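You operate a simulated robot arm through the tools that you are given. There is no shell and no other tool. Be economical: measure what you need, move in short steps, check, and stop when the job is done.

The job below is to be done with a simulated two-armed robot. You get a single attempt, and the scene is never put back.

TASK
Fit the blue filter in its box and turn the air back on.
Fine: close the line valve before the cover opens; free the orange lever, lock it again, then open the valve. Where these are worked on the way, their far stop is far enough and under half their travel is too little: line valve, orange lever.

The check looks at the end state, three seconds after you hand in, the way a careful person would. Anything else that was tipped, shoved, dropped, spilled or broken makes it a failure. Lids that push on must go on centred and level and be pressed home; caps that screw on are set level and turned clockwise until they are tight.

THE ROBOT
Two 7-joint arms with two-finger parallel grippers on one trunk, on a base that drives. Base frame: it is fixed to the floor where the robot stands at the start and does not move with it; the origin is under the middle of the robot, x ahead of it, y to its left, z up; the surface under the hand at the start is at about z = 0.82. Units: m, rad, N and s.
The left shoulder is at the start at [0.07, 0.163, 1.22], the right one opposite. With the tool pointing down near the work surface each hand reaches from about 0.36 to 0.88 m from the robot's upright axis, wherever it stands, measured 20 degrees to its own side. Places, roughly: blue filter, green filter, orange filter [0.75, 1, 0.75]; branch valve [1, 1.3, 0.9]; inside of the filter box [0.7, 0.2, 0.8]; line valve [0.5, 0, 0.9]; orange lever [0.6, 0.1, 0.9]; pressure dial [0.5, 0.4, 0.8]; teal lever [0.9, 0.6, 1]; unload valve [0.9, 0.4, 0.9]; yellow cover [0.7, 0.2, 0.9]; yellow lever [0.6, 0.6, 1]. Payload 3.43 kg a hand.
The tool frame of a hand sits at the grasp point between the pads (the TCP): z along the fingers, y along the line on which they close. The tips reach 0.034 m beyond it. Largest opening 0.128 m; finger width 0.024, thickness 0.012; the body of the gripper, 0.048 by 0.13 m, starts 0.096 m behind the TCP.
Orientation is told as [roll, pitch, yaw] about the base's x, y, z axes, in that order, counted from this pose: with the fingers straight down and closing along the base's y, the tool's x points along the base's -x, its y along +y and its z along -z.

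THE INTERFACE
- The arms move only by the tool drive_tool. It takes "left_moves", "right_moves" or both (then of equal length, played together; a hand with none holds still); each is text: rows parted by semicolons, each of 7 numbers parted by spaces: the shift along the base's x, y, z in units of 100 mm (1.0 is 100 mm), then the turn, a rotation vector about the base's x, y, z in units of 60 degrees (1.0 is 60 degrees), then the opening, from 0 (shut) to 1 (fully open). In form: tx ty tz wx wy wz fingers; .... A call has 1 to 12 rows; each row is the pose to reach, as a shift and turn from the pose commanded when the call began. A call with a number of a shift or a turn outside -1 to 1 is refused whole. Rows are played at 5 a second. More than 0.05 m and 0.15 rad between two rows, or a gripper value outside its range, and nothing of the call is played. Where a pose cannot be reached the arm comes as near as it can. A force on the tool above 90 N (or 10 N above the force at the start of the call, whichever is more), or a blocked arm, ends the call early, and 0.2 s more pass. The fingers move at their own pace (about 0.153 m/s each) and stop on an object; they squeeze with about 39 N. The grip force told is the motor's: it shows also when the fingers shut on nothing. Time passes only in rows, and 0.2 s behind the last, so rows that repeat a pose let the fingers close. The reply holds the time, the measured pose of the TCP, the force on the tool along the base axes, the opening and the grip force, in the units named above and with some noise, with the torque about the TCP (base axes, N m) and any sound that the robot's microphone picked up.
- Cameras (640 x 400 px; columns grow to the right, rows downward): "scene" is now at [0.1337, 0.0323, 1.4422]; the picture's right is [0.37, -0.93, 0.00], its down [-0.57, -0.23, -0.79] and it looks along [0.73, 0.29, -0.62] (base axes); focal length 285 px, centre (320, 200). "left" rides on the left gripper at [0.076, 0.011, -0.16] in its tool frame; the picture's right is [-0.15, 0.99, 0.00], its down [-0.88, -0.13, -0.46] and it looks along [-0.45, -0.07, 0.89] (tool axes); focal length 234 px, centre (320, 200). "right" rides on the right gripper at [0.076, -0.011, -0.16] in its tool frame; the picture's right is [0.15, 0.99, 0.00], its down [-0.88, 0.13, -0.46] and it looks along [-0.45, 0.07, 0.89] (tool axes); focal length 234 px, centre (320, 200). There is no depth. A picture from a camera that has moved, and an enlarged one, comes with that camera's place and axes in the base frame and with its lens.
- get_image(camera): a new picture of that camera. The clock stands still meanwhile.
- move_column(by): slides the trunk up (or, below 0, down) by that many m; the arms and the scene camera ride with it, the base frame stays. It gives what a move gives, with no picture.
- roll_base(legs): drives the robot by 1 to 6 legs, each [ahead, left, turn to the left] in m, m and rad, along the robot's own axes; the way and the turn of a leg run together, so that a leg with both is an arc; at most 1.5 m and 3.142 rad a leg. The arms and the cameras ride along, it lands a little off, and it stops where it bumps. It gives what a move gives.
- head_to(pan, tilt): turns the head with the scene camera to pan (to the left, within 1.501 rad either way) and tilt (down, from -0.506 to 1.204), counted from straight ahead of the robot. It gives what a move gives.
- zoom(camera, box): a new picture of the part [left, top, right, bottom] of that camera's present view, enlarged. The clock stands still meanwhile.
- hand_in(): hands the job in; it is judged then, once.

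Go step by step. Nothing tells you exact positions but the pictures and the camera data: compare them with the known pose of the tool, close in by small moves and look again before you grip or let go. The budget is 120 turns and 100 pictures, counting those below and the enlarged ones. Unless the task says otherwise, let go and move clear before handing in, and close with one line.

The tools are called after "Call:" by a JSON object that holds its "op" and its "data". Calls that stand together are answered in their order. drive_tool: Moves the arms, as the interface text tells. Its arguments: {"type":"object","properties":{"left_moves":{"type":"string"},"right_moves":{"type":"string"}},"required":[]} The other tools are called the same way: move_column (by) slides the trunk up or down; roll_base (legs) drives the base; head_to (pan, tilt) turns the head that bears the scene camera; get_image (camera) takes a picture; zoom (camera, box) takes an enlarged picture of a part of a camera's view; hand_in () hands the job in.

At the start:

```text
time: 0.0
left_tool_pos: [0.5097, 0.5103, 1.2517]
left_ee_rot: [-0.001, -0.001, 0.0]
left_contact_force: [0.3, 0.6, -0.1]
left_wrist_torque: [-0.01, -0.02, -0.01]
left_gripper_width: 0.128
left_finger_force: 0.0
right_tool_pos: [0.5171, -0.0574, 1.2192]
right_ee_rot: [0.0, 0.0, 0.002]
right_contact_force: [-0.6, -0.3, -0.4]
right_wrist_torque: [-0.01, 0.03, -0.02]
right_gripper_width: 0.1279
right_finger_force: 0.1
trunk travel left (down, up): [-0.7, 0.24]
robot x, y, heading: [0.0012, -0.0, -0.001]
head pan, tilt: [0.375, 0.663]
```

scene: 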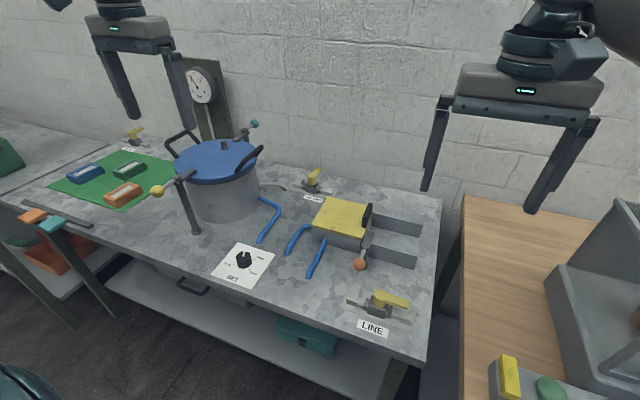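
right: 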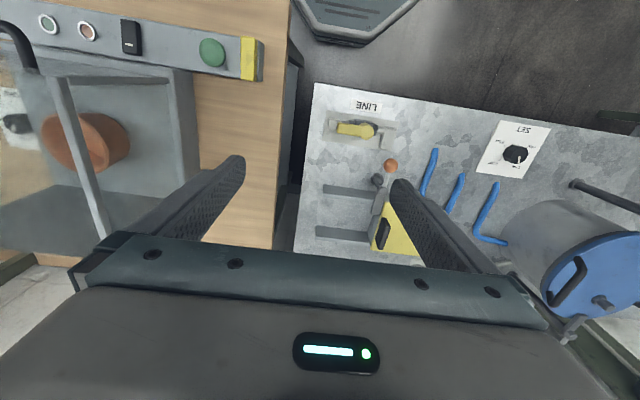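
left: 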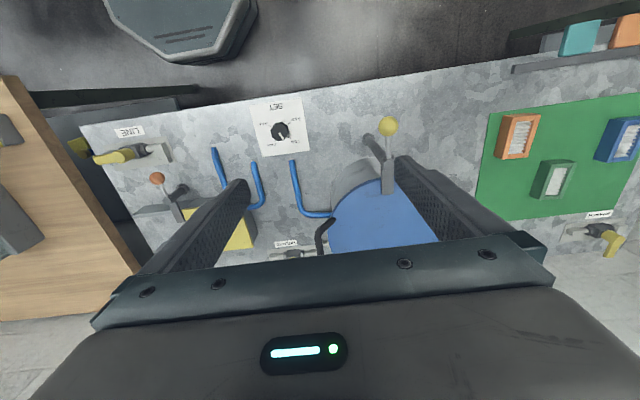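

I see the bench with the pot, the yellow-covered filter box, the LINE valve at near right, and filters on the green mat to the left. First I'll take closer looks at the box and valve.

Call:
{"op": "zoom", "data": {"camera": "scene", "box": [280, 160, 450, 350]}}

Call:
{"op": "zoom", "data": {"camera": "right", "box": [290, 80, 470, 270]}}

Call:
{"op": "zoom", "data": {"camera": "left", "box": [470, 80, 640, 270]}}

```text
2.11 times, centred on (365, 255) of scene
camera zoom: at [0.1337, 0.0323, 1.4422], right [0.37, -0.93, 0.0], down [-0.57, -0.23, -0.79], along [0.73, 0.29, -0.62], focal length 599 px, centre (225, 84)
```

zoom: 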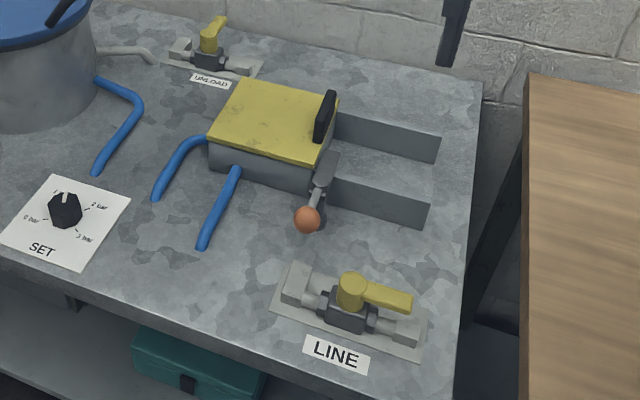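

```text
2.11 times, centred on (380, 175) of right
camera zoom: at [0.4434, -0.0685, 1.3798], right [-0.15, 0.99, 0.0], down [0.88, 0.13, 0.46], along [0.45, 0.07, -0.89], focal length 493 px, centre (194, 253)
```

zoom: 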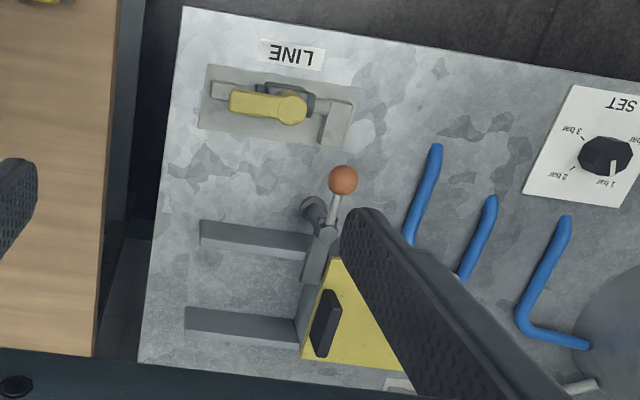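

```text
2.11 times, centred on (555, 175) of left
camera zoom: at [0.434, 0.5215, 1.412], right [0.15, 0.99, 0.0], down [0.88, -0.13, 0.46], along [0.45, -0.07, -0.89], focal length 493 px, centre (-175, 253)
```

zoom: 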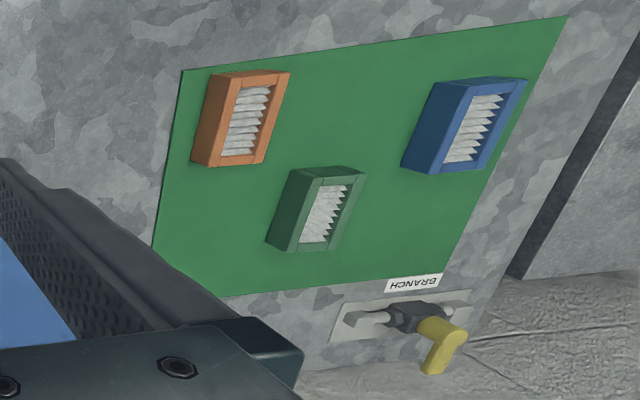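

Call:
{"op": "zoom", "data": {"camera": "scene", "box": [310, 185, 410, 285]}}

Call:
{"op": "zoom", "data": {"camera": "scene", "box": [340, 270, 420, 345]}}

Call:
{"op": "zoom", "data": {"camera": "scene", "box": [280, 150, 350, 210]}}

```text
4.00 times, centred on (360, 235) of scene
camera zoom: at [0.1337, 0.0323, 1.4422], right [0.37, -0.93, 0.0], down [-0.57, -0.23, -0.79], along [0.73, 0.29, -0.62], focal length 1139 px, centre (160, 60)
```

zoom: 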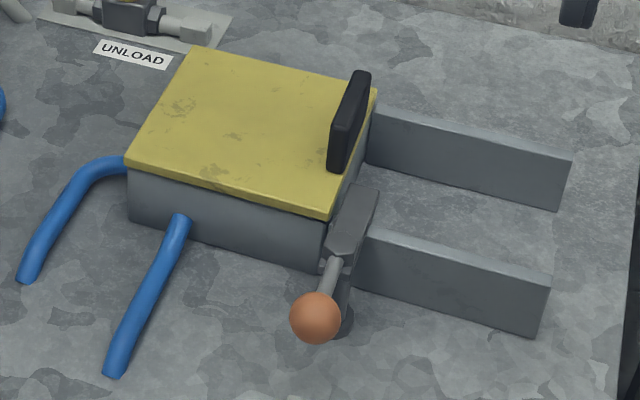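

```text
5.33 times, centred on (380, 308) of scene
camera zoom: at [0.1337, 0.0323, 1.4422], right [0.37, -0.93, 0.0], down [-0.57, -0.23, -0.79], along [0.73, 0.29, -0.62], focal length 1519 px, centre (0, -373)
```

zoom: 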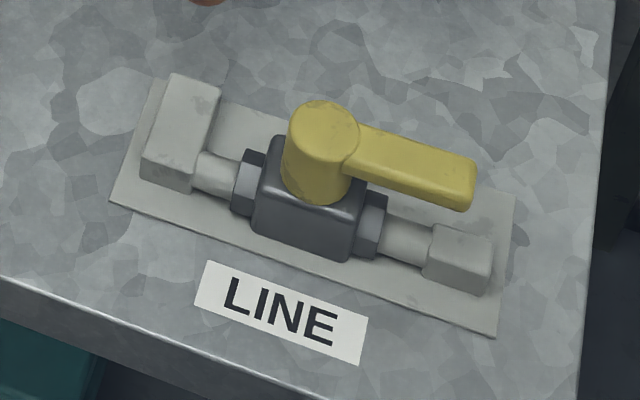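

```text
6.67 times, centred on (315, 180) of scene
camera zoom: at [0.1337, 0.0323, 1.4422], right [0.37, -0.93, 0.0], down [-0.57, -0.23, -0.79], along [0.73, 0.29, -0.62], focal length 1898 px, centre (353, 333)
```

zoom: 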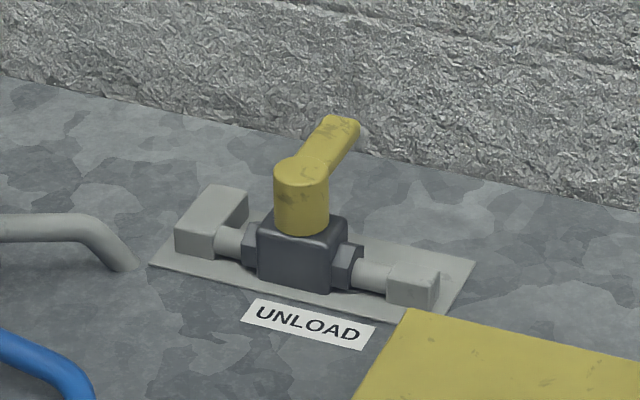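

Line valve is open (handle along the pipe toward -y, pivot ≈(0.521,0.042,0.88)); the unload valve suggests closed is handle toward +x. The lever ball is at ≈(0.584,0.109,0.89). I'll bring the right hand closer to look at the lever.

Call:
{"op": "drive_tool", "data": {"right_moves": "-0.2 0.3 -0.2 0 0 0 0.3;-0.4 0.6 -0.4 0 0 0 0;-0.6 0.9 -0.6 0 0 0 0;-0.7 1 -0.9 0 0 0 0"}}

Call:
{"op": "get_image", "data": {"camera": "right"}}

```text
time: 1.0
left_tool_pos: [0.5106, 0.5108, 1.2514]
left_ee_rot: [-0.002, 0.0, -0.001]
left_contact_force: [0.8, -0.4, -0.4]
left_wrist_torque: [0.01, 0.01, 0.02]
left_gripper_width: 0.128
left_finger_force: 0.2
right_tool_pos: [0.4492, 0.0454, 1.129]
right_ee_rot: [0.001, -0.001, 0.0]
right_contact_force: [-0.5, 0.3, -0.2]
right_wrist_torque: [0.02, 0.03, 0.0]
right_gripper_width: 0.0
right_finger_force: 33.4
trunk travel left (down, up): [-0.7, 0.24]
robot x, y, heading: [-0.0014, -0.0017, 0.0]
head pan, tilt: [0.375, 0.663]
```

```text
90 pictures are left
camera right: at [0.374, 0.0342, 1.29], right [-0.15, 0.99, 0.0], down [0.88, 0.13, 0.46], along [0.45, 0.07, -0.89], focal length 234 px, centre (320, 200)
```

right: 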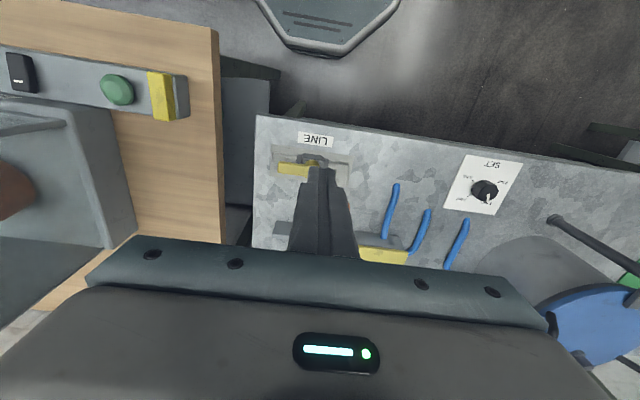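

Call:
{"op": "drive_tool", "data": {"right_moves": "0.15 -0.3 -0.3 0 0 0 0;0.3 -0.6 -0.6 0 0 0 0;0.42 -0.65 -0.9 0 0 0 0;0.42 -0.65 -0.95 0 0 0 0"}}

Call:
{"op": "get_image", "data": {"camera": "right"}}

Call:
{"op": "zoom", "data": {"camera": "scene", "box": [310, 220, 450, 340]}}

```text
time: 2.0
left_tool_pos: [0.5097, 0.5104, 1.2505]
left_ee_rot: [0.0, 0.0, 0.001]
left_contact_force: [0.9, -0.2, -0.1]
left_wrist_torque: [0.0, -0.01, 0.01]
left_gripper_width: 0.1279
left_finger_force: 0.1
right_tool_pos: [0.4895, -0.0245, 1.0349]
right_ee_rot: [-0.001, -0.001, 0.001]
right_contact_force: [-0.4, 0.7, 0.3]
right_wrist_torque: [0.04, -0.03, 0.04]
right_gripper_width: 0.0
right_finger_force: 33.3
trunk travel left (down, up): [-0.7, 0.24]
robot x, y, heading: [-0.0012, 0.0018, -0.001]
head pan, tilt: [0.375, 0.663]
```

```text
89 pictures are left
camera right: at [0.4158, -0.0357, 1.1934], right [-0.15, 0.99, 0.0], down [0.88, 0.13, 0.46], along [0.45, 0.07, -0.89], focal length 234 px, centre (320, 200)
```

right: 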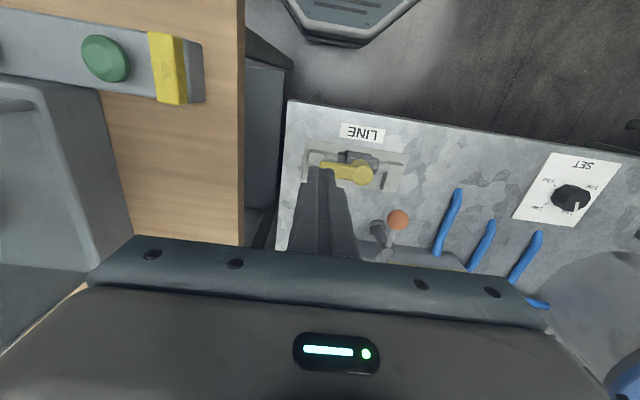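

```text
3.33 times, centred on (380, 280) of scene
camera zoom: at [0.1337, 0.0321, 1.4422], right [0.37, -0.93, 0.0], down [-0.57, -0.23, -0.79], along [0.73, 0.29, -0.62], focal length 949 px, centre (120, -67)
```

zoom: 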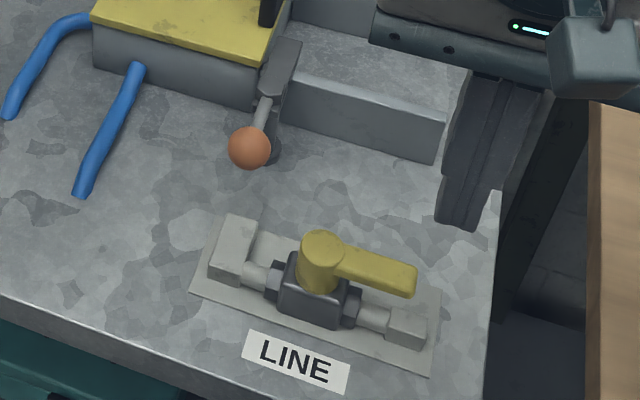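

Call:
{"op": "drive_tool", "data": {"right_moves": "-0.05 0.1 -0.4 0 0 0 0;-0.05 0.2 -0.8 0 0 0 0;-0.05 0.2 -1 0 0 0 0"}}

Call:
{"op": "drive_tool", "data": {"right_moves": "0 0 -0.15 0 0 0 0;0 0 -0.3 0 0 0 0;0 0 -0.3 0 0 0 0"}}

Call:
{"op": "zoom", "data": {"camera": "scene", "box": [330, 240, 450, 340]}}

Call:
{"op": "zoom", "data": {"camera": "right", "box": [260, 80, 460, 280]}}

```text
time: 3.0
left_tool_pos: [0.5099, 0.5089, 1.2512]
left_ee_rot: [-0.003, -0.002, -0.001]
left_contact_force: [0.8, 0.2, -1.1]
left_wrist_torque: [-0.04, 0.05, 0.0]
left_gripper_width: 0.1281
left_finger_force: 0.1
right_tool_pos: [0.5258, -0.0127, 0.9956]
right_ee_rot: [-0.004, -0.153, -0.02]
right_contact_force: [0.1, 0.4, 0.1]
right_wrist_torque: [0.03, 0.02, 0.03]
right_gripper_width: 0.0
right_finger_force: 33.0
trunk travel left (down, up): [-0.7, 0.24]
robot x, y, heading: [0.0033, -0.0025, -0.004]
head pan, tilt: [0.375, 0.663]
stopped in row 3 (right hand): the arm was blocked; the commanded pose is now the measured one
```

```text
time: 4.0
left_tool_pos: [0.5089, 0.5101, 1.2504]
left_ee_rot: [-0.004, -0.005, -0.001]
left_contact_force: [0.6, 0.5, -0.3]
left_wrist_torque: [-0.02, 0.05, 0.01]
left_gripper_width: 0.128
left_finger_force: 0.0
right_tool_pos: [0.5449, -0.011, 1.0006]
right_ee_rot: [-0.008, -0.228, -0.023]
right_contact_force: [1.3, -0.2, -0.3]
right_wrist_torque: [-0.02, -0.03, 0.02]
right_gripper_width: 0.0
right_finger_force: 32.8
trunk travel left (down, up): [-0.7, 0.24]
robot x, y, heading: [0.005, -0.0038, -0.005]
head pan, tilt: [0.375, 0.663]
stopped in row 3 (right hand): the arm was blocked; the commanded pose is now the measured one
```

```text
4.00 times, centred on (390, 290) of scene
camera zoom: at [0.1295, 0.0346, 1.4411], right [0.36, -0.93, 0.01], down [-0.57, -0.23, -0.79], along [0.74, 0.28, -0.61], focal length 1139 px, centre (40, -160)
```

zoom: 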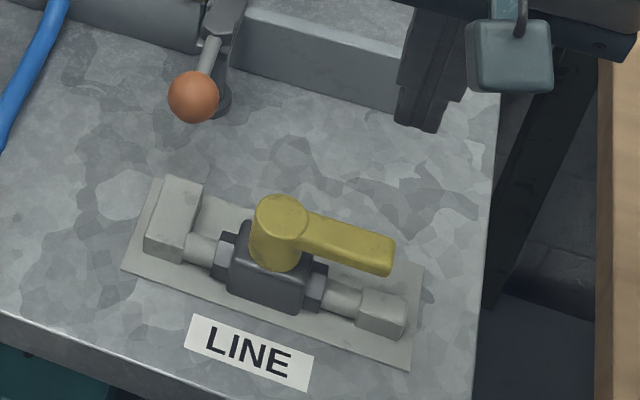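

```text
2.00 times, centred on (360, 180) of right
camera zoom: at [0.4353, -0.0204, 1.1394], right [-0.12, 0.99, -0.04], down [0.76, 0.12, 0.64], along [0.64, 0.05, -0.76], focal length 468 px, centre (240, 240)
```

zoom: 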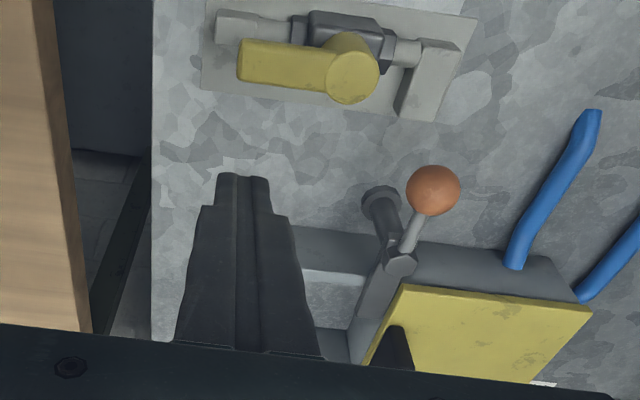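

The right arm is blocked though the hand is free; probably its elbow meets something. I'll look with the head.

Call:
{"op": "head_to", "data": {"pan": -0.4, "tilt": 0.9}}

Call:
{"op": "get_image", "data": {"camera": "scene"}}

```text
time: 5.1
left_tool_pos: [0.5064, 0.5102, 1.2545]
left_ee_rot: [-0.002, -0.006, -0.001]
left_contact_force: [0.2, -0.2, 0.0]
left_wrist_torque: [0.03, 0.01, 0.01]
left_gripper_width: 0.128
left_finger_force: 0.1
right_tool_pos: [0.5428, -0.0108, 1.0023]
right_ee_rot: [-0.004, -0.227, -0.019]
right_contact_force: [-0.1, -0.1, 0.5]
right_wrist_torque: [0.01, 0.02, 0.02]
right_gripper_width: 0.0003
right_finger_force: 33.3
trunk travel left (down, up): [-0.7, 0.24]
robot x, y, heading: [0.0064, -0.0016, -0.001]
head pan, tilt: [-0.4, 0.901]
```

```text
85 pictures are left
camera scene: at [0.1179, -0.0281, 1.4239], right [-0.39, -0.92, 0.0], down [-0.72, 0.3, -0.63], along [0.58, -0.24, -0.78], focal length 285 px, centre (320, 200)
```

scene: 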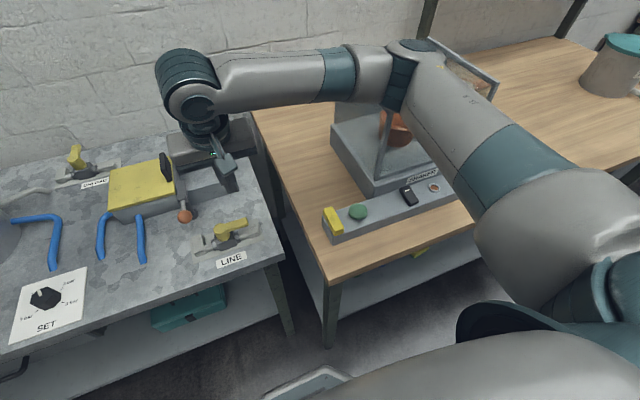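

The forearm/elbow is low over the wooden bench near a machine frame. I'll raise the trunk so the elbow rides higher, then descend again.

Call:
{"op": "drive_tool", "data": {"right_moves": "-0.1 0 0.3 0 0.07 0 0;-0.3 0 0.5 0 0.14 0 0;-0.5 0 0.5 0 0.21 0 0;-0.5 0 0.5 0 0.21 0.02 0"}}

Call:
{"op": "move_column", "data": {"by": 0.2}}

Call:
{"op": "get_image", "data": {"camera": "scene"}}

```text
time: 6.1
left_tool_pos: [0.5033, 0.5036, 1.2581]
left_ee_rot: [-0.001, -0.008, -0.003]
left_contact_force: [-0.9, -0.9, 0.0]
left_wrist_torque: [0.02, 0.0, -0.03]
left_gripper_width: 0.1281
left_finger_force: 0.0
right_tool_pos: [0.4891, -0.0179, 1.0539]
right_ee_rot: [-0.004, -0.008, -0.003]
right_contact_force: [0.0, 0.5, 0.0]
right_wrist_torque: [0.0, 0.0, 0.0]
right_gripper_width: 0.0
right_finger_force: 33.0
trunk travel left (down, up): [-0.7, 0.24]
robot x, y, heading: [0.0004, -0.0, -0.002]
head pan, tilt: [-0.4, 0.901]
```

```text
time: 8.3
left_tool_pos: [0.5142, 0.5071, 1.4514]
left_ee_rot: [-0.001, 0.001, -0.003]
left_contact_force: [-1.7, 0.2, 0.2]
left_wrist_torque: [-0.05, -0.01, -0.01]
left_gripper_width: 0.128
left_finger_force: 0.1
right_tool_pos: [0.4953, -0.0137, 1.2429]
right_ee_rot: [-0.004, 0.01, 0.003]
right_contact_force: [0.1, 0.5, 0.6]
right_wrist_torque: [-0.02, -0.01, 0.04]
right_gripper_width: 0.0
right_finger_force: 33.3
trunk travel left (down, up): [-0.9, 0.04]
robot x, y, heading: [0.002, -0.0066, -0.002]
head pan, tilt: [-0.4, 0.901]
```

```text
84 pictures are left
camera scene: at [0.1254, -0.0316, 1.6229], right [-0.39, -0.92, 0.0], down [-0.72, 0.31, -0.62], along [0.57, -0.24, -0.78], focal length 285 px, centre (320, 200)
```

scene: 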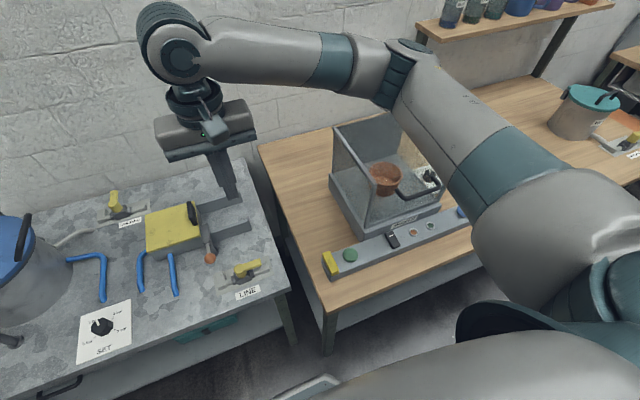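

Call:
{"op": "drive_tool", "data": {"right_moves": "-0.05 0.05 -0.3 0 0 0 0;-0.1 0.08 -0.6 0 0 0 0;-0.1 0.08 -0.95 0 0 0 0;-0.1 0.08 -1 0 0 0 0"}}

Call:
{"op": "drive_tool", "data": {"right_moves": "0 0 -0.3 0 0 0 0;0 0 -0.6 0 0 0 0;0 0 -0.9 0 0 0 0;0 0 -1 0 0 0 0"}}

Call:
{"op": "get_image", "data": {"camera": "scene"}}

```text
time: 9.3
left_tool_pos: [0.5137, 0.5072, 1.4519]
left_ee_rot: [0.0, -0.001, -0.001]
left_contact_force: [-0.4, -0.4, -0.8]
left_wrist_torque: [-0.01, 0.02, 0.04]
left_gripper_width: 0.1282
left_finger_force: 0.1
right_tool_pos: [0.4856, -0.006, 1.1417]
right_ee_rot: [-0.004, 0.01, 0.002]
right_contact_force: [0.1, 1.0, -0.2]
right_wrist_torque: [0.01, -0.01, -0.01]
right_gripper_width: 0.0001
right_finger_force: 33.5
trunk travel left (down, up): [-0.9, 0.04]
robot x, y, heading: [0.0046, -0.0026, 0.001]
head pan, tilt: [-0.4, 0.901]
```

```text
time: 10.3
left_tool_pos: [0.5145, 0.507, 1.4518]
left_ee_rot: [0.0, 0.0, -0.003]
left_contact_force: [0.4, -0.2, 0.8]
left_wrist_torque: [0.01, -0.01, -0.02]
left_gripper_width: 0.128
left_finger_force: 0.1
right_tool_pos: [0.4869, -0.0069, 1.0435]
right_ee_rot: [-0.004, 0.01, 0.001]
right_contact_force: [-0.7, -0.9, 0.4]
right_wrist_torque: [0.02, -0.02, -0.01]
right_gripper_width: 0.0002
right_finger_force: 32.5
trunk travel left (down, up): [-0.9, 0.04]
robot x, y, heading: [-0.0006, -0.0044, -0.008]
head pan, tilt: [-0.4, 0.901]
```

```text
83 pictures are left
camera scene: at [0.1257, -0.0314, 1.6229], right [-0.39, -0.92, 0.0], down [-0.72, 0.31, -0.62], along [0.57, -0.24, -0.78], focal length 285 px, centre (320, 200)
```

scene: 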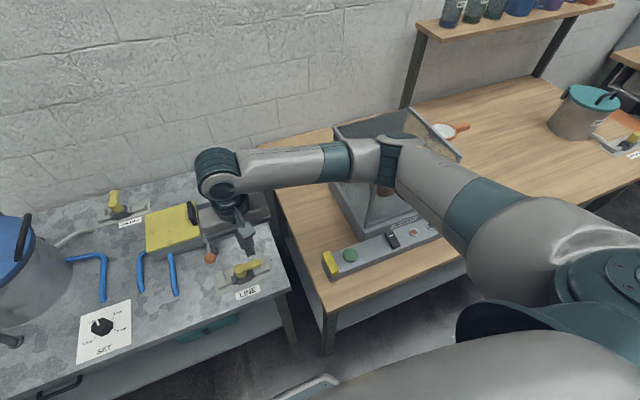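

The elbow hovers right over the machine on the wooden bench; better to shift the base left so that the right arm works on its own side. I'll raise the hand and roll left 0.25 m.

Call:
{"op": "drive_tool", "data": {"right_moves": "-0.1 0 0.4 0 0 0 0;-0.1 0 0.8 0 0 0 0;-0.1 0 1 0 0 0 0"}}

Call:
{"op": "roll_base", "data": {"legs": [[0, 0.27, 0]]}}

Call:
{"op": "head_to", "data": {"pan": -0.4, "tilt": 0.8}}

Call:
{"op": "get_image", "data": {"camera": "scene"}}

```text
time: 11.1
left_tool_pos: [0.5136, 0.5076, 1.4514]
left_ee_rot: [0.002, 0.0, -0.001]
left_contact_force: [0.1, 0.3, -0.4]
left_wrist_torque: [0.01, 0.03, -0.02]
left_gripper_width: 0.1281
left_finger_force: 0.0
right_tool_pos: [0.4761, -0.0048, 1.1444]
right_ee_rot: [-0.003, 0.012, 0.002]
right_contact_force: [0.7, 0.4, -0.2]
right_wrist_torque: [0.01, 0.05, 0.0]
right_gripper_width: 0.0
right_finger_force: 32.9
trunk travel left (down, up): [-0.9, 0.04]
robot x, y, heading: [0.0054, -0.0036, -0.003]
head pan, tilt: [-0.4, 0.901]
```

```text
time: 13.0
left_tool_pos: [0.5064, 0.7821, 1.4524]
left_ee_rot: [0.002, 0.0, 0.009]
left_contact_force: [0.1, -0.7, 0.1]
left_wrist_torque: [0.04, -0.01, -0.01]
left_gripper_width: 0.1281
left_finger_force: 0.2
right_tool_pos: [0.4746, 0.2715, 1.1432]
right_ee_rot: [-0.002, 0.012, 0.014]
right_contact_force: [-0.3, 0.3, 0.1]
right_wrist_torque: [0.0, 0.0, 0.01]
right_gripper_width: 0.0
right_finger_force: 33.1
trunk travel left (down, up): [-0.9, 0.04]
robot x, y, heading: [0.0006, 0.2705, 0.013]
head pan, tilt: [-0.4, 0.901]
```

```text
time: 13.7
left_tool_pos: [0.5069, 0.7855, 1.4517]
left_ee_rot: [0.0, 0.001, 0.009]
left_contact_force: [-0.1, -0.6, 0.8]
left_wrist_torque: [-0.01, -0.02, 0.0]
left_gripper_width: 0.128
left_finger_force: 0.1
right_tool_pos: [0.474, 0.2743, 1.1432]
right_ee_rot: [-0.004, 0.01, 0.012]
right_contact_force: [0.8, 0.1, 0.1]
right_wrist_torque: [-0.03, -0.01, 0.03]
right_gripper_width: 0.0002
right_finger_force: 33.2
trunk travel left (down, up): [-0.9, 0.04]
robot x, y, heading: [0.0002, 0.2717, 0.007]
head pan, tilt: [-0.4, 0.799]
```

```text
82 pictures are left
camera scene: at [0.1295, 0.2409, 1.6308], right [-0.38, -0.92, 0.0], down [-0.66, 0.27, -0.7], along [0.64, -0.27, -0.72], focal length 285 px, centre (320, 200)
```

scene: 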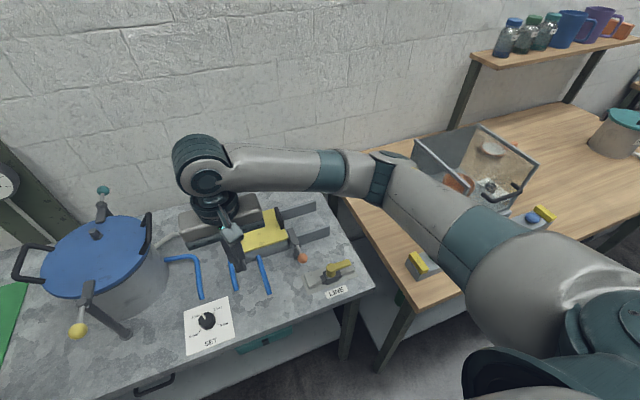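

Call:
{"op": "drive_tool", "data": {"right_moves": "0.05 -0.4 0 0 0 0 0;0.05 -0.8 0 0 0 0 0;0.05 -1 0 0 0 0 0"}}

Call:
{"op": "drive_tool", "data": {"right_moves": "0 -0.4 0 0 0 0 0;0.05 -0.8 -0.2 0 0 0 0;0.05 -1 -0.4 0 0 0 0"}}

Call:
{"op": "drive_tool", "data": {"right_moves": "0 -0.4 -0.3 0 0 0 0;0 -0.75 -0.5 0 0 0 0;0 -0.78 -0.7 0 0 0 0"}}

Call:
{"op": "get_image", "data": {"camera": "scene"}}

```text
time: 14.5
left_tool_pos: [0.5065, 0.7874, 1.4522]
left_ee_rot: [0.001, -0.002, 0.008]
left_contact_force: [-0.7, 0.1, -0.1]
left_wrist_torque: [-0.04, -0.01, -0.01]
left_gripper_width: 0.1278
left_finger_force: 0.1
right_tool_pos: [0.4797, 0.1744, 1.1426]
right_ee_rot: [-0.006, 0.011, 0.014]
right_contact_force: [-0.4, -0.1, 0.1]
right_wrist_torque: [0.01, -0.01, -0.01]
right_gripper_width: 0.0
right_finger_force: 32.9
trunk travel left (down, up): [-0.9, 0.04]
robot x, y, heading: [0.0031, 0.2739, 0.013]
head pan, tilt: [-0.4, 0.799]
```

```text
time: 15.3
left_tool_pos: [0.5073, 0.786, 1.4517]
left_ee_rot: [-0.002, -0.001, 0.011]
left_contact_force: [0.4, 0.0, 0.1]
left_wrist_torque: [0.0, 0.03, 0.0]
left_gripper_width: 0.1282
left_finger_force: 0.0
right_tool_pos: [0.4841, 0.0747, 1.1017]
right_ee_rot: [-0.004, 0.011, 0.015]
right_contact_force: [0.6, -0.3, -0.4]
right_wrist_torque: [-0.01, 0.03, 0.04]
right_gripper_width: 0.0001
right_finger_force: 33.1
trunk travel left (down, up): [-0.9, 0.04]
robot x, y, heading: [0.0017, 0.2701, 0.006]
head pan, tilt: [-0.4, 0.799]
```

```text
time: 16.1
left_tool_pos: [0.508, 0.7888, 1.4503]
left_ee_rot: [-0.003, 0.001, 0.008]
left_contact_force: [0.3, -0.7, -0.3]
left_wrist_torque: [-0.01, -0.03, 0.05]
left_gripper_width: 0.1281
left_finger_force: 0.1
right_tool_pos: [0.4836, -0.005, 1.0317]
right_ee_rot: [-0.005, 0.012, 0.013]
right_contact_force: [-1.2, -0.7, 0.4]
right_wrist_torque: [0.01, 0.03, 0.0]
right_gripper_width: 0.0001
right_finger_force: 33.3
trunk travel left (down, up): [-0.9, 0.04]
robot x, y, heading: [0.0019, 0.2693, 0.005]
head pan, tilt: [-0.4, 0.799]
```

```text
81 pictures are left
camera scene: at [0.1302, 0.2429, 1.6308], right [-0.38, -0.92, 0.0], down [-0.66, 0.27, -0.7], along [0.64, -0.27, -0.72], focal length 285 px, centre (320, 200)
```

scene: 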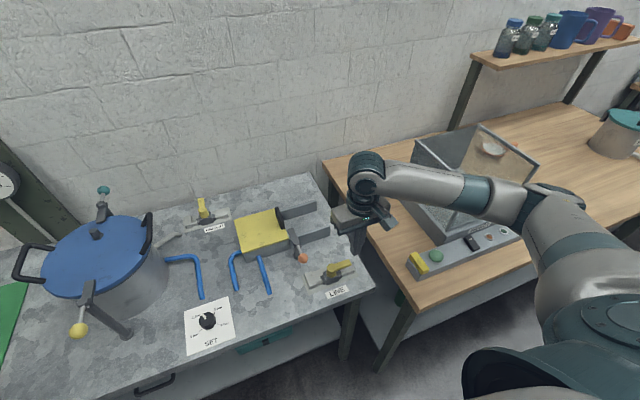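

Call:
{"op": "drive_tool", "data": {"right_moves": "0 0 -0.3 0 0 0 0;0 0 -0.6 0 0 0 0;0 0 -0.85 0 0 0 0"}}

Call:
{"op": "get_image", "data": {"camera": "scene"}}

```text
time: 16.9
left_tool_pos: [0.5061, 0.785, 1.4511]
left_ee_rot: [0.0, 0.0, 0.009]
left_contact_force: [0.5, 0.2, -0.1]
left_wrist_torque: [-0.03, -0.04, -0.02]
left_gripper_width: 0.1282
left_finger_force: 0.1
right_tool_pos: [0.4819, -0.0046, 0.9495]
right_ee_rot: [-0.004, 0.011, 0.014]
right_contact_force: [0.4, 0.2, -0.6]
right_wrist_torque: [-0.03, -0.01, -0.02]
right_gripper_width: 0.0001
right_finger_force: 33.3
trunk travel left (down, up): [-0.9, 0.04]
robot x, y, heading: [0.0032, 0.2724, 0.006]
head pan, tilt: [-0.4, 0.799]
```

```text
80 pictures are left
camera scene: at [0.1296, 0.2413, 1.6309], right [-0.38, -0.92, 0.0], down [-0.66, 0.27, -0.7], along [0.64, -0.27, -0.72], focal length 285 px, centre (320, 200)
```

scene: 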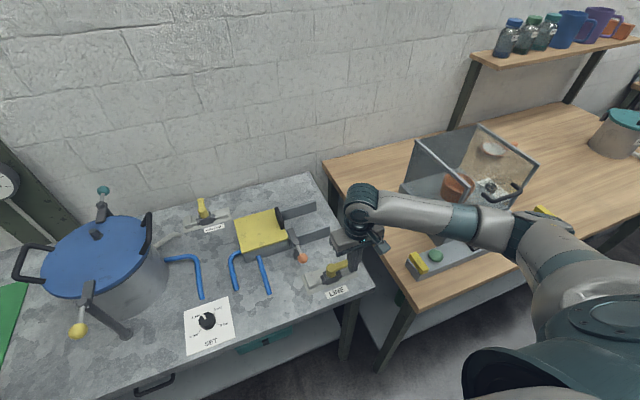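

Call:
{"op": "zoom", "data": {"camera": "scene", "box": [270, 200, 410, 310]}}

Call:
{"op": "zoom", "data": {"camera": "right", "box": [240, 80, 480, 280]}}

```text
3.64 times, centred on (340, 255) of scene
camera zoom: at [0.1296, 0.2413, 1.6309], right [-0.38, -0.92, 0.0], down [-0.66, 0.27, -0.7], along [0.64, -0.27, -0.72], focal length 1035 px, centre (247, 0)
```

zoom: 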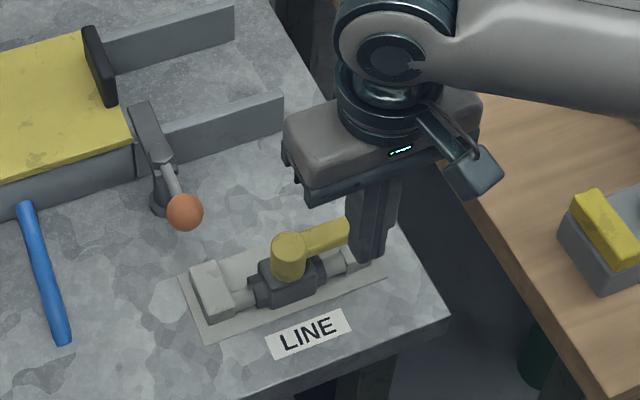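

```text
2.00 times, centred on (360, 180) of right
camera zoom: at [0.4092, -0.0168, 1.11], right [-0.16, 0.99, 0.0], down [0.88, 0.14, 0.45], along [0.44, 0.07, -0.9], focal length 468 px, centre (240, 240)
```

zoom: 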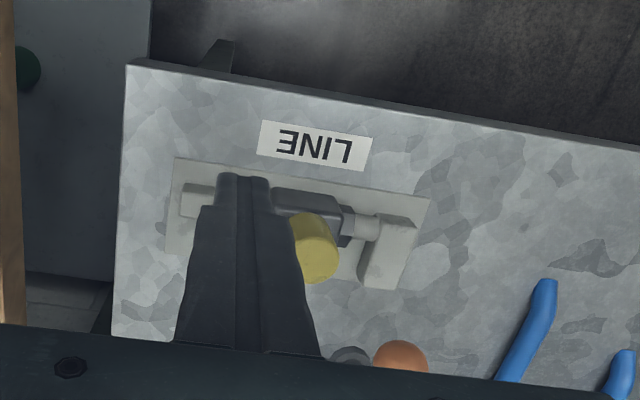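

Fingers sit just on the near side of the handle. I'll lower to handle height and sweep it toward +x around the pivot (0.522, 0.039).

Call:
{"op": "drive_tool", "data": {"right_moves": "0 0 -0.2 0 0 0 0;0 0 -0.45 0 0 0 0;0 0 -0.45 0 0 0 0"}}

Call:
{"op": "drive_tool", "data": {"right_moves": "0.18 -0.01 0 0 0 0 0;0.3 -0.052 0 0 0 0 0;0.435 -0.06 0 0 0 0 0;0.562 -0.034 0 0 0 0 0;0.68 0.025 0 0 0 0 0;0.778 0.111 0 0 0 0 0;0.85 0.2 0 0 0 0 0;0.85 0.25 0 0 0 0 0"}}

Call:
{"op": "zoom", "data": {"camera": "scene", "box": [270, 200, 410, 310]}}

```text
time: 17.7
left_tool_pos: [0.5057, 0.7862, 1.4515]
left_ee_rot: [0.002, 0.0, 0.009]
left_contact_force: [0.6, -0.5, 0.0]
left_wrist_torque: [0.0, -0.03, 0.0]
left_gripper_width: 0.1279
left_finger_force: 0.1
right_tool_pos: [0.4835, -0.0041, 0.9027]
right_ee_rot: [-0.002, 0.011, 0.01]
right_contact_force: [-0.1, -0.4, 0.5]
right_wrist_torque: [0.01, 0.03, 0.0]
right_gripper_width: 0.0002
right_finger_force: 33.4
trunk travel left (down, up): [-0.9, 0.04]
robot x, y, heading: [0.0021, 0.2693, 0.006]
head pan, tilt: [-0.4, 0.799]
```

```text
time: 19.5
left_tool_pos: [0.5064, 0.7848, 1.4521]
left_ee_rot: [0.004, -0.001, 0.01]
left_contact_force: [0.5, 0.3, -0.2]
left_wrist_torque: [0.01, -0.02, -0.03]
left_gripper_width: 0.128
left_finger_force: 0.0
right_tool_pos: [0.5701, 0.0196, 0.9046]
right_ee_rot: [-0.005, 0.009, 0.01]
right_contact_force: [-1.3, -5.5, 0.6]
right_wrist_torque: [-0.06, -0.03, -0.05]
right_gripper_width: 0.0001
right_finger_force: 33.2
trunk travel left (down, up): [-0.9, 0.04]
robot x, y, heading: [-0.0006, 0.2701, 0.01]
head pan, tilt: [-0.4, 0.799]
```

```text
3.64 times, centred on (340, 255) of scene
camera zoom: at [0.1293, 0.2398, 1.6308], right [-0.38, -0.92, 0.0], down [-0.66, 0.27, -0.7], along [0.64, -0.27, -0.72], focal length 1035 px, centre (247, 0)
```

zoom: 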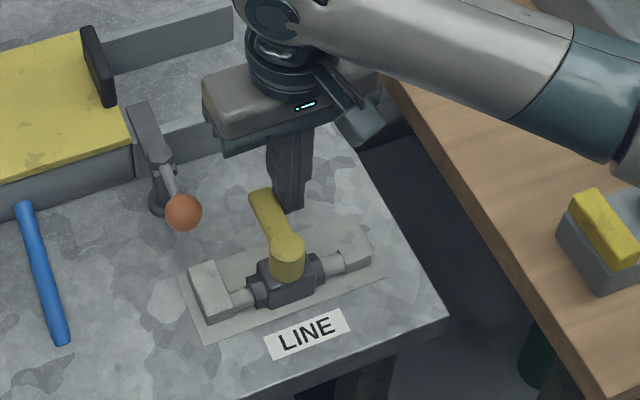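

Call:
{"op": "drive_tool", "data": {"right_moves": "0 0.06 0 0 0 0 0;-0.01 0.12 0 0 0 0 0;-0.01 0.12 0 0 0 0 0"}}

```text
time: 20.3
left_tool_pos: [0.5073, 0.778, 1.4548]
left_ee_rot: [0.005, -0.001, 0.006]
left_contact_force: [-0.3, 0.0, -0.7]
left_wrist_torque: [-0.01, 0.02, 0.0]
left_gripper_width: 0.1279
left_finger_force: 0.1
right_tool_pos: [0.5702, 0.0215, 0.9044]
right_ee_rot: [-0.009, 0.006, 0.005]
right_contact_force: [8.9, -50.6, 15.0]
right_wrist_torque: [-0.61, 0.02, 0.48]
right_gripper_width: 0.0001
right_finger_force: 32.4
trunk travel left (down, up): [-0.9, 0.04]
robot x, y, heading: [0.0026, 0.2692, 0.01]
head pan, tilt: [-0.4, 0.799]
```

The valve hit its stop (50 N), so it's closed. I'll back off and look at the lever.

Call:
{"op": "drive_tool", "data": {"right_moves": "0 -0.3 0 0 0 0 0;0 -0.3 0.4 0 0 0 0;0 -0.3 0.8 0 0 0 0;0 -0.3 1 0 0 0 0"}}

Call:
{"op": "zoom", "data": {"camera": "scene", "box": [220, 190, 350, 300]}}

Call:
{"op": "zoom", "data": {"camera": "right", "box": [260, 100, 560, 290]}}

```text
time: 21.3
left_tool_pos: [0.5065, 0.7874, 1.45]
left_ee_rot: [-0.002, 0.0, 0.01]
left_contact_force: [-0.8, 1.3, 0.0]
left_wrist_torque: [-0.03, -0.02, 0.01]
left_gripper_width: 0.1281
left_finger_force: 0.0
right_tool_pos: [0.5692, 0.0048, 1.0031]
right_ee_rot: [-0.004, 0.013, 0.014]
right_contact_force: [0.1, -0.1, 0.1]
right_wrist_torque: [-0.01, 0.01, -0.03]
right_gripper_width: 0.0001
right_finger_force: 32.9
trunk travel left (down, up): [-0.9, 0.04]
robot x, y, heading: [0.0063, 0.2704, 0.011]
head pan, tilt: [-0.4, 0.799]
```

```text
3.64 times, centred on (285, 245) of scene
camera zoom: at [0.1297, 0.2427, 1.6308], right [-0.38, -0.92, 0.0], down [-0.66, 0.27, -0.7], along [0.64, -0.27, -0.72], focal length 1035 px, centre (447, 36)
```

zoom: 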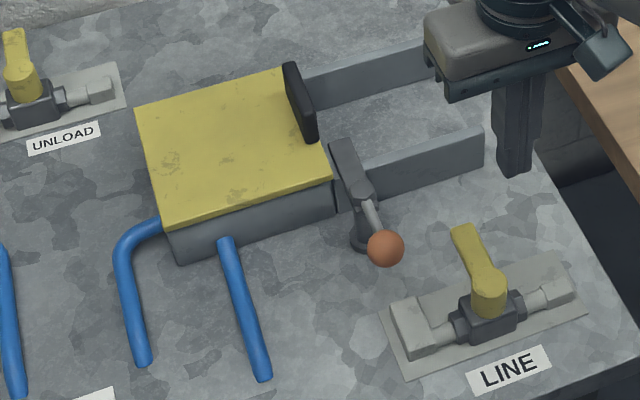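

```text
2.11 times, centred on (410, 195) of right
camera zoom: at [0.4947, -0.0083, 1.1642], right [-0.16, 0.99, 0.0], down [0.88, 0.14, 0.44], along [0.44, 0.07, -0.9], focal length 493 px, centre (130, 210)
```

zoom: 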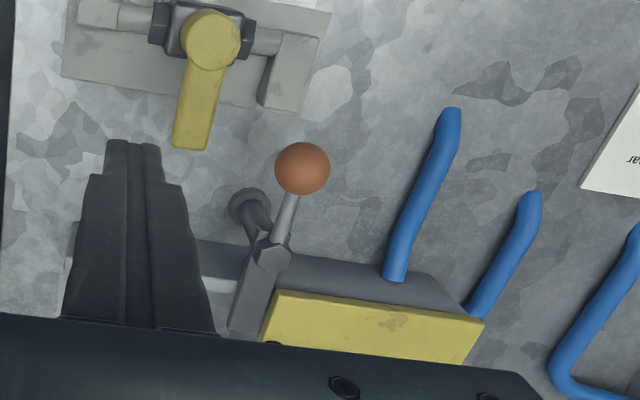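

The lever pivots on a vertical post at ≈(0.640,0.105), ball at ≈(0.581,0.107,0.897), bar blocking the cover's path toward -y. I'll push the ball toward +y in an arc, starting from its -y side.

Call:
{"op": "drive_tool", "data": {"right_moves": "0.28 0.35 0 0 0 0 0;0.28 0.67 0 0 0 0 0;0.28 0.67 -0.4 0 0 0 0;0.28 0.67 -0.55 0 0 0 0"}}

Call:
{"op": "zoom", "data": {"camera": "scene", "box": [240, 200, 350, 290]}}

Call:
{"op": "zoom", "data": {"camera": "right", "box": [240, 80, 480, 280]}}

```text
time: 22.3
left_tool_pos: [0.5079, 0.7856, 1.4518]
left_ee_rot: [-0.001, -0.001, 0.011]
left_contact_force: [-0.4, -0.2, -0.3]
left_wrist_torque: [-0.01, 0.01, 0.02]
left_gripper_width: 0.1278
left_finger_force: 0.1
right_tool_pos: [0.5941, 0.0656, 0.9488]
right_ee_rot: [-0.004, 0.012, 0.013]
right_contact_force: [0.7, -0.5, -0.1]
right_wrist_torque: [-0.04, 0.01, 0.01]
right_gripper_width: 0.0
right_finger_force: 33.4
trunk travel left (down, up): [-0.9, 0.04]
robot x, y, heading: [-0.0019, 0.2703, 0.008]
head pan, tilt: [-0.4, 0.799]
```

```text
4.44 times, centred on (295, 245) of scene
camera zoom: at [0.1304, 0.241, 1.6308], right [-0.38, -0.92, 0.0], down [-0.66, 0.27, -0.7], along [0.64, -0.27, -0.72], focal length 1266 px, centre (431, 0)
```

zoom: 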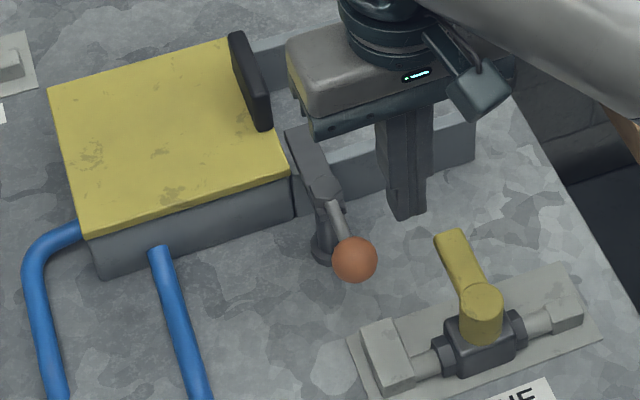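

```text
2.00 times, centred on (360, 180) of right
camera zoom: at [0.5217, 0.0542, 1.1094], right [-0.16, 0.99, 0.0], down [0.88, 0.14, 0.44], along [0.44, 0.07, -0.9], focal length 468 px, centre (240, 240)
```

zoom: 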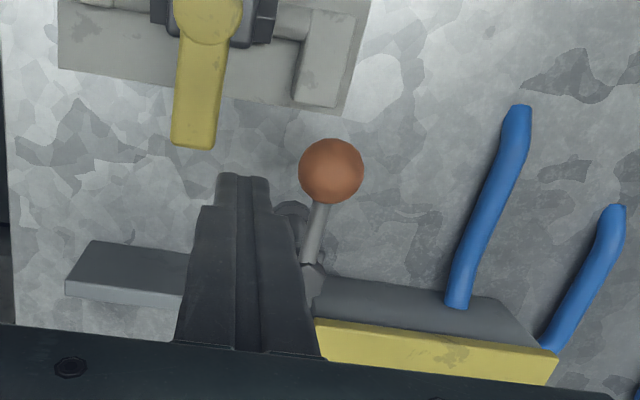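

Call:
{"op": "drive_tool", "data": {"right_moves": "0 0.03 -0.2 0 0 0 0;0 0.05 -0.32 0 0 0 0;0 0.05 -0.32 0 0 0 0"}}

Call:
{"op": "drive_tool", "data": {"right_moves": "0.03 0.12 0 0 0 0 0;-0.01 0.24 0 0 0 0 0;-0.02 0.365 0 0 0 0 0;0 0.49 0 0 0 0 0;0.055 0.6 0 0 0 0 0;0.137 0.7 0 0 0 0 0;0.24 0.77 0 0 0 0 0"}}

Call:
{"op": "zoom", "data": {"camera": "scene", "box": [240, 200, 350, 290]}}

```text
time: 23.1
left_tool_pos: [0.5067, 0.786, 1.4514]
left_ee_rot: [0.0, 0.001, 0.008]
left_contact_force: [-0.5, 0.3, -0.5]
left_wrist_torque: [-0.01, -0.01, -0.01]
left_gripper_width: 0.1282
left_finger_force: 0.0
right_tool_pos: [0.5947, 0.0731, 0.9177]
right_ee_rot: [-0.005, 0.01, 0.014]
right_contact_force: [0.8, -0.2, -1.1]
right_wrist_torque: [-0.01, 0.01, 0.01]
right_gripper_width: 0.0001
right_finger_force: 33.3
trunk travel left (down, up): [-0.9, 0.04]
robot x, y, heading: [0.0031, 0.2693, 0.012]
head pan, tilt: [-0.4, 0.799]
```

```text
time: 24.7
left_tool_pos: [0.5068, 0.7798, 1.455]
left_ee_rot: [0.003, -0.002, 0.009]
left_contact_force: [-0.3, -0.8, 0.8]
left_wrist_torque: [0.01, -0.03, -0.01]
left_gripper_width: 0.1283
left_finger_force: 0.0
right_tool_pos: [0.6197, 0.1425, 0.9157]
right_ee_rot: [-0.008, 0.01, 0.005]
right_contact_force: [2.8, -36.3, 8.9]
right_wrist_torque: [-0.76, -0.19, -0.42]
right_gripper_width: 0.0
right_finger_force: 33.2
trunk travel left (down, up): [-0.9, 0.04]
robot x, y, heading: [0.0006, 0.2686, 0.012]
head pan, tilt: [-0.4, 0.799]
```

```text
4.44 times, centred on (295, 245) of scene
camera zoom: at [0.1272, 0.2345, 1.631], right [-0.38, -0.92, 0.0], down [-0.66, 0.28, -0.7], along [0.64, -0.26, -0.72], focal length 1266 px, centre (431, 0)
```

zoom: 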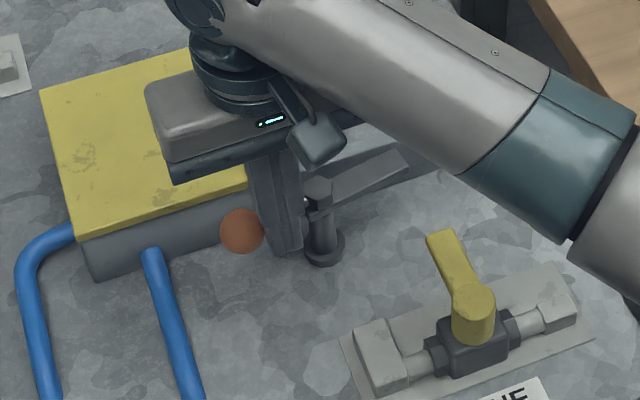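

Call:
{"op": "drive_tool", "data": {"right_moves": "0 -0.08 0 0 0 0 0;0.06 -0.08 0 0 0 0 0;0.1 -0.08 0 0 0 0 0;0.1 -0.08 0 0 0 0 0"}}

Call:
{"op": "zoom", "data": {"camera": "scene", "box": [240, 200, 350, 290]}}

```text
time: 25.7
left_tool_pos: [0.5009, 0.7832, 1.4539]
left_ee_rot: [0.002, -0.002, 0.009]
left_contact_force: [-0.3, 0.1, 0.9]
left_wrist_torque: [0.01, -0.04, 0.02]
left_gripper_width: 0.128
left_finger_force: 0.0
right_tool_pos: [0.622, 0.1422, 0.916]
right_ee_rot: [-0.008, 0.023, 0.015]
right_contact_force: [-42.6, -21.9, -6.7]
right_wrist_torque: [-0.36, 1.09, 0.01]
right_gripper_width: 0.0
right_finger_force: 32.9
trunk travel left (down, up): [-0.9, 0.04]
robot x, y, heading: [0.0018, 0.2704, 0.006]
head pan, tilt: [-0.4, 0.799]
```

```text
4.44 times, centred on (295, 245) of scene
camera zoom: at [0.1228, 0.2378, 1.631], right [-0.38, -0.92, 0.0], down [-0.66, 0.27, -0.7], along [0.65, -0.26, -0.72], focal length 1266 px, centre (431, 0)
```

zoom: 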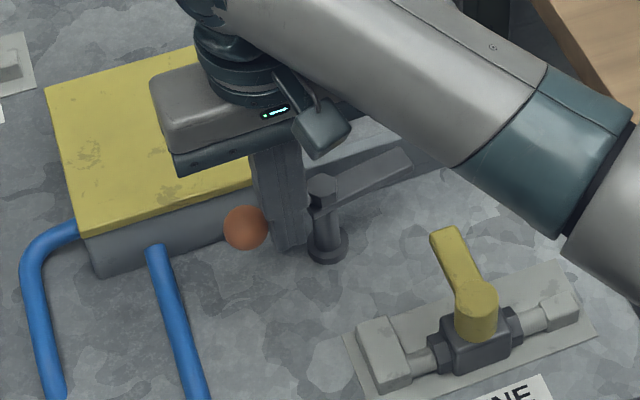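

The lever is at its far stop; bar is clear of the cover's path. I'll back off upward and go above the cover's black handle at ≈(0.725,0.13).

Call:
{"op": "drive_tool", "data": {"right_moves": "-0.3 -0.05 0.05 0 0 0 0;-0.3 -0.05 0.5 0 0 0 0;-0.3 -0.05 0.95 0 0 0 0;0.1 0 1 0 0 0 0.4;0.5 0 1 0 0 0 0.4;0.9 -0.1 1 0 0 0 0.4"}}

Call:
{"op": "zoom", "data": {"camera": "scene", "box": [200, 170, 360, 290]}}

Call:
{"op": "zoom", "data": {"camera": "right", "box": [200, 80, 460, 280]}}

```text
time: 27.1
left_tool_pos: [0.5074, 0.785, 1.4517]
left_ee_rot: [-0.001, -0.002, 0.009]
left_contact_force: [1.0, 0.5, -0.5]
left_wrist_torque: [-0.01, 0.03, 0.01]
left_gripper_width: 0.1278
left_finger_force: 0.1
right_tool_pos: [0.7217, 0.1328, 1.016]
right_ee_rot: [-0.002, 0.012, 0.015]
right_contact_force: [-0.1, -0.8, -0.6]
right_wrist_torque: [0.03, 0.02, -0.03]
right_gripper_width: 0.0511
right_finger_force: 0.0
trunk travel left (down, up): [-0.9, 0.04]
robot x, y, heading: [0.0024, 0.2733, 0.003]
head pan, tilt: [-0.4, 0.799]
```

```text
3.33 times, centred on (280, 230) of scene
camera zoom: at [0.1302, 0.2407, 1.6307], right [-0.38, -0.92, 0.0], down [-0.66, 0.27, -0.7], along [0.64, -0.27, -0.72], focal length 949 px, centre (453, 100)
```

zoom: 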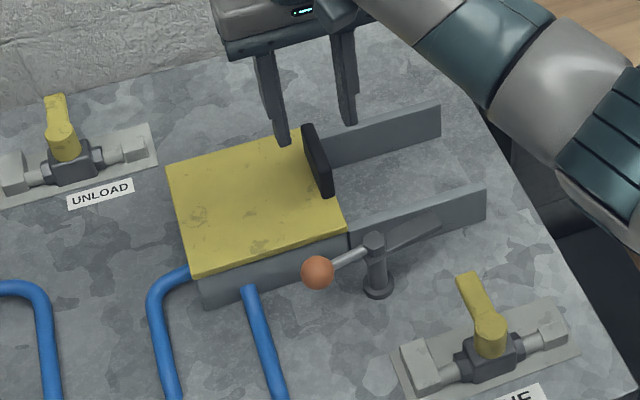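

```text
2.00 times, centred on (330, 180) of right
camera zoom: at [0.6483, 0.1202, 1.1772], right [-0.16, 0.99, 0.0], down [0.88, 0.14, 0.44], along [0.44, 0.07, -0.9], focal length 468 px, centre (300, 240)
```

zoom: 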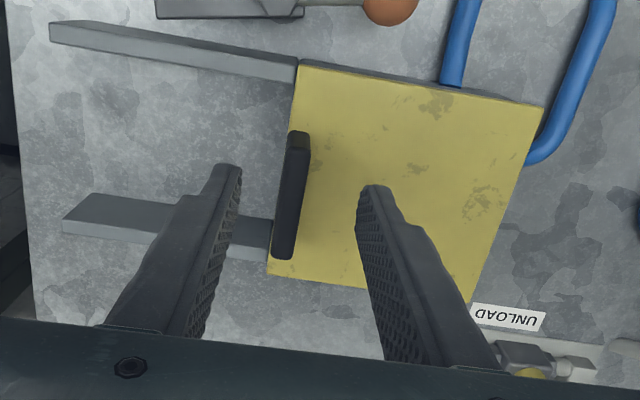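

Call:
{"op": "drive_tool", "data": {"right_moves": "0.13 -0.03 -0.3 0 0 0 0.4;0.13 -0.03 -0.6 0 0 0 0.4;0.13 -0.03 -0.8 0 0 0 0.4;0.13 -0.03 -0.93 0 0 0 0.4"}}

Call:
{"op": "zoom", "data": {"camera": "scene", "box": [220, 170, 340, 270]}}

Call:
{"op": "zoom", "data": {"camera": "right", "box": [200, 80, 460, 280]}}

```text
time: 28.1
left_tool_pos: [0.5065, 0.7869, 1.4513]
left_ee_rot: [0.001, 0.0, 0.008]
left_contact_force: [-0.1, 0.1, 0.0]
left_wrist_torque: [-0.01, 0.0, 0.01]
left_gripper_width: 0.1282
left_finger_force: 0.1
right_tool_pos: [0.7307, 0.1304, 0.9236]
right_ee_rot: [-0.006, 0.012, 0.013]
right_contact_force: [0.5, 0.7, 0.2]
right_wrist_torque: [0.0, 0.0, -0.01]
right_gripper_width: 0.051
right_finger_force: 0.0
trunk travel left (down, up): [-0.9, 0.04]
robot x, y, heading: [-0.0004, 0.2698, 0.009]
head pan, tilt: [-0.4, 0.799]
```

```text
4.00 times, centred on (280, 220) of scene
camera zoom: at [0.1295, 0.2416, 1.6309], right [-0.38, -0.92, 0.0], down [-0.66, 0.27, -0.7], along [0.64, -0.27, -0.72], focal length 1139 px, centre (480, 120)
```

zoom: 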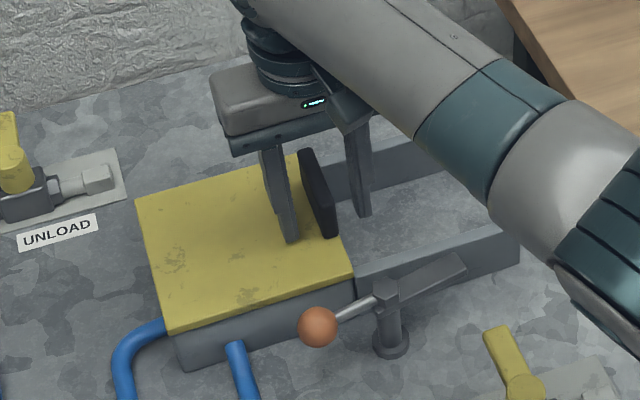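

```text
2.00 times, centred on (330, 180) of right
camera zoom: at [0.6583, 0.1187, 1.0842], right [-0.16, 0.99, 0.0], down [0.88, 0.14, 0.45], along [0.44, 0.07, -0.9], focal length 468 px, centre (300, 240)
```

zoom: 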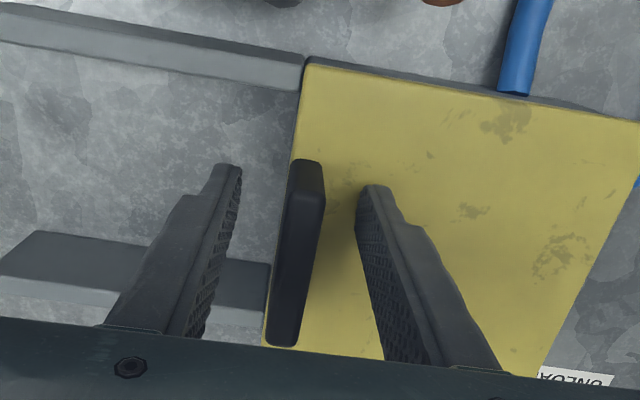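

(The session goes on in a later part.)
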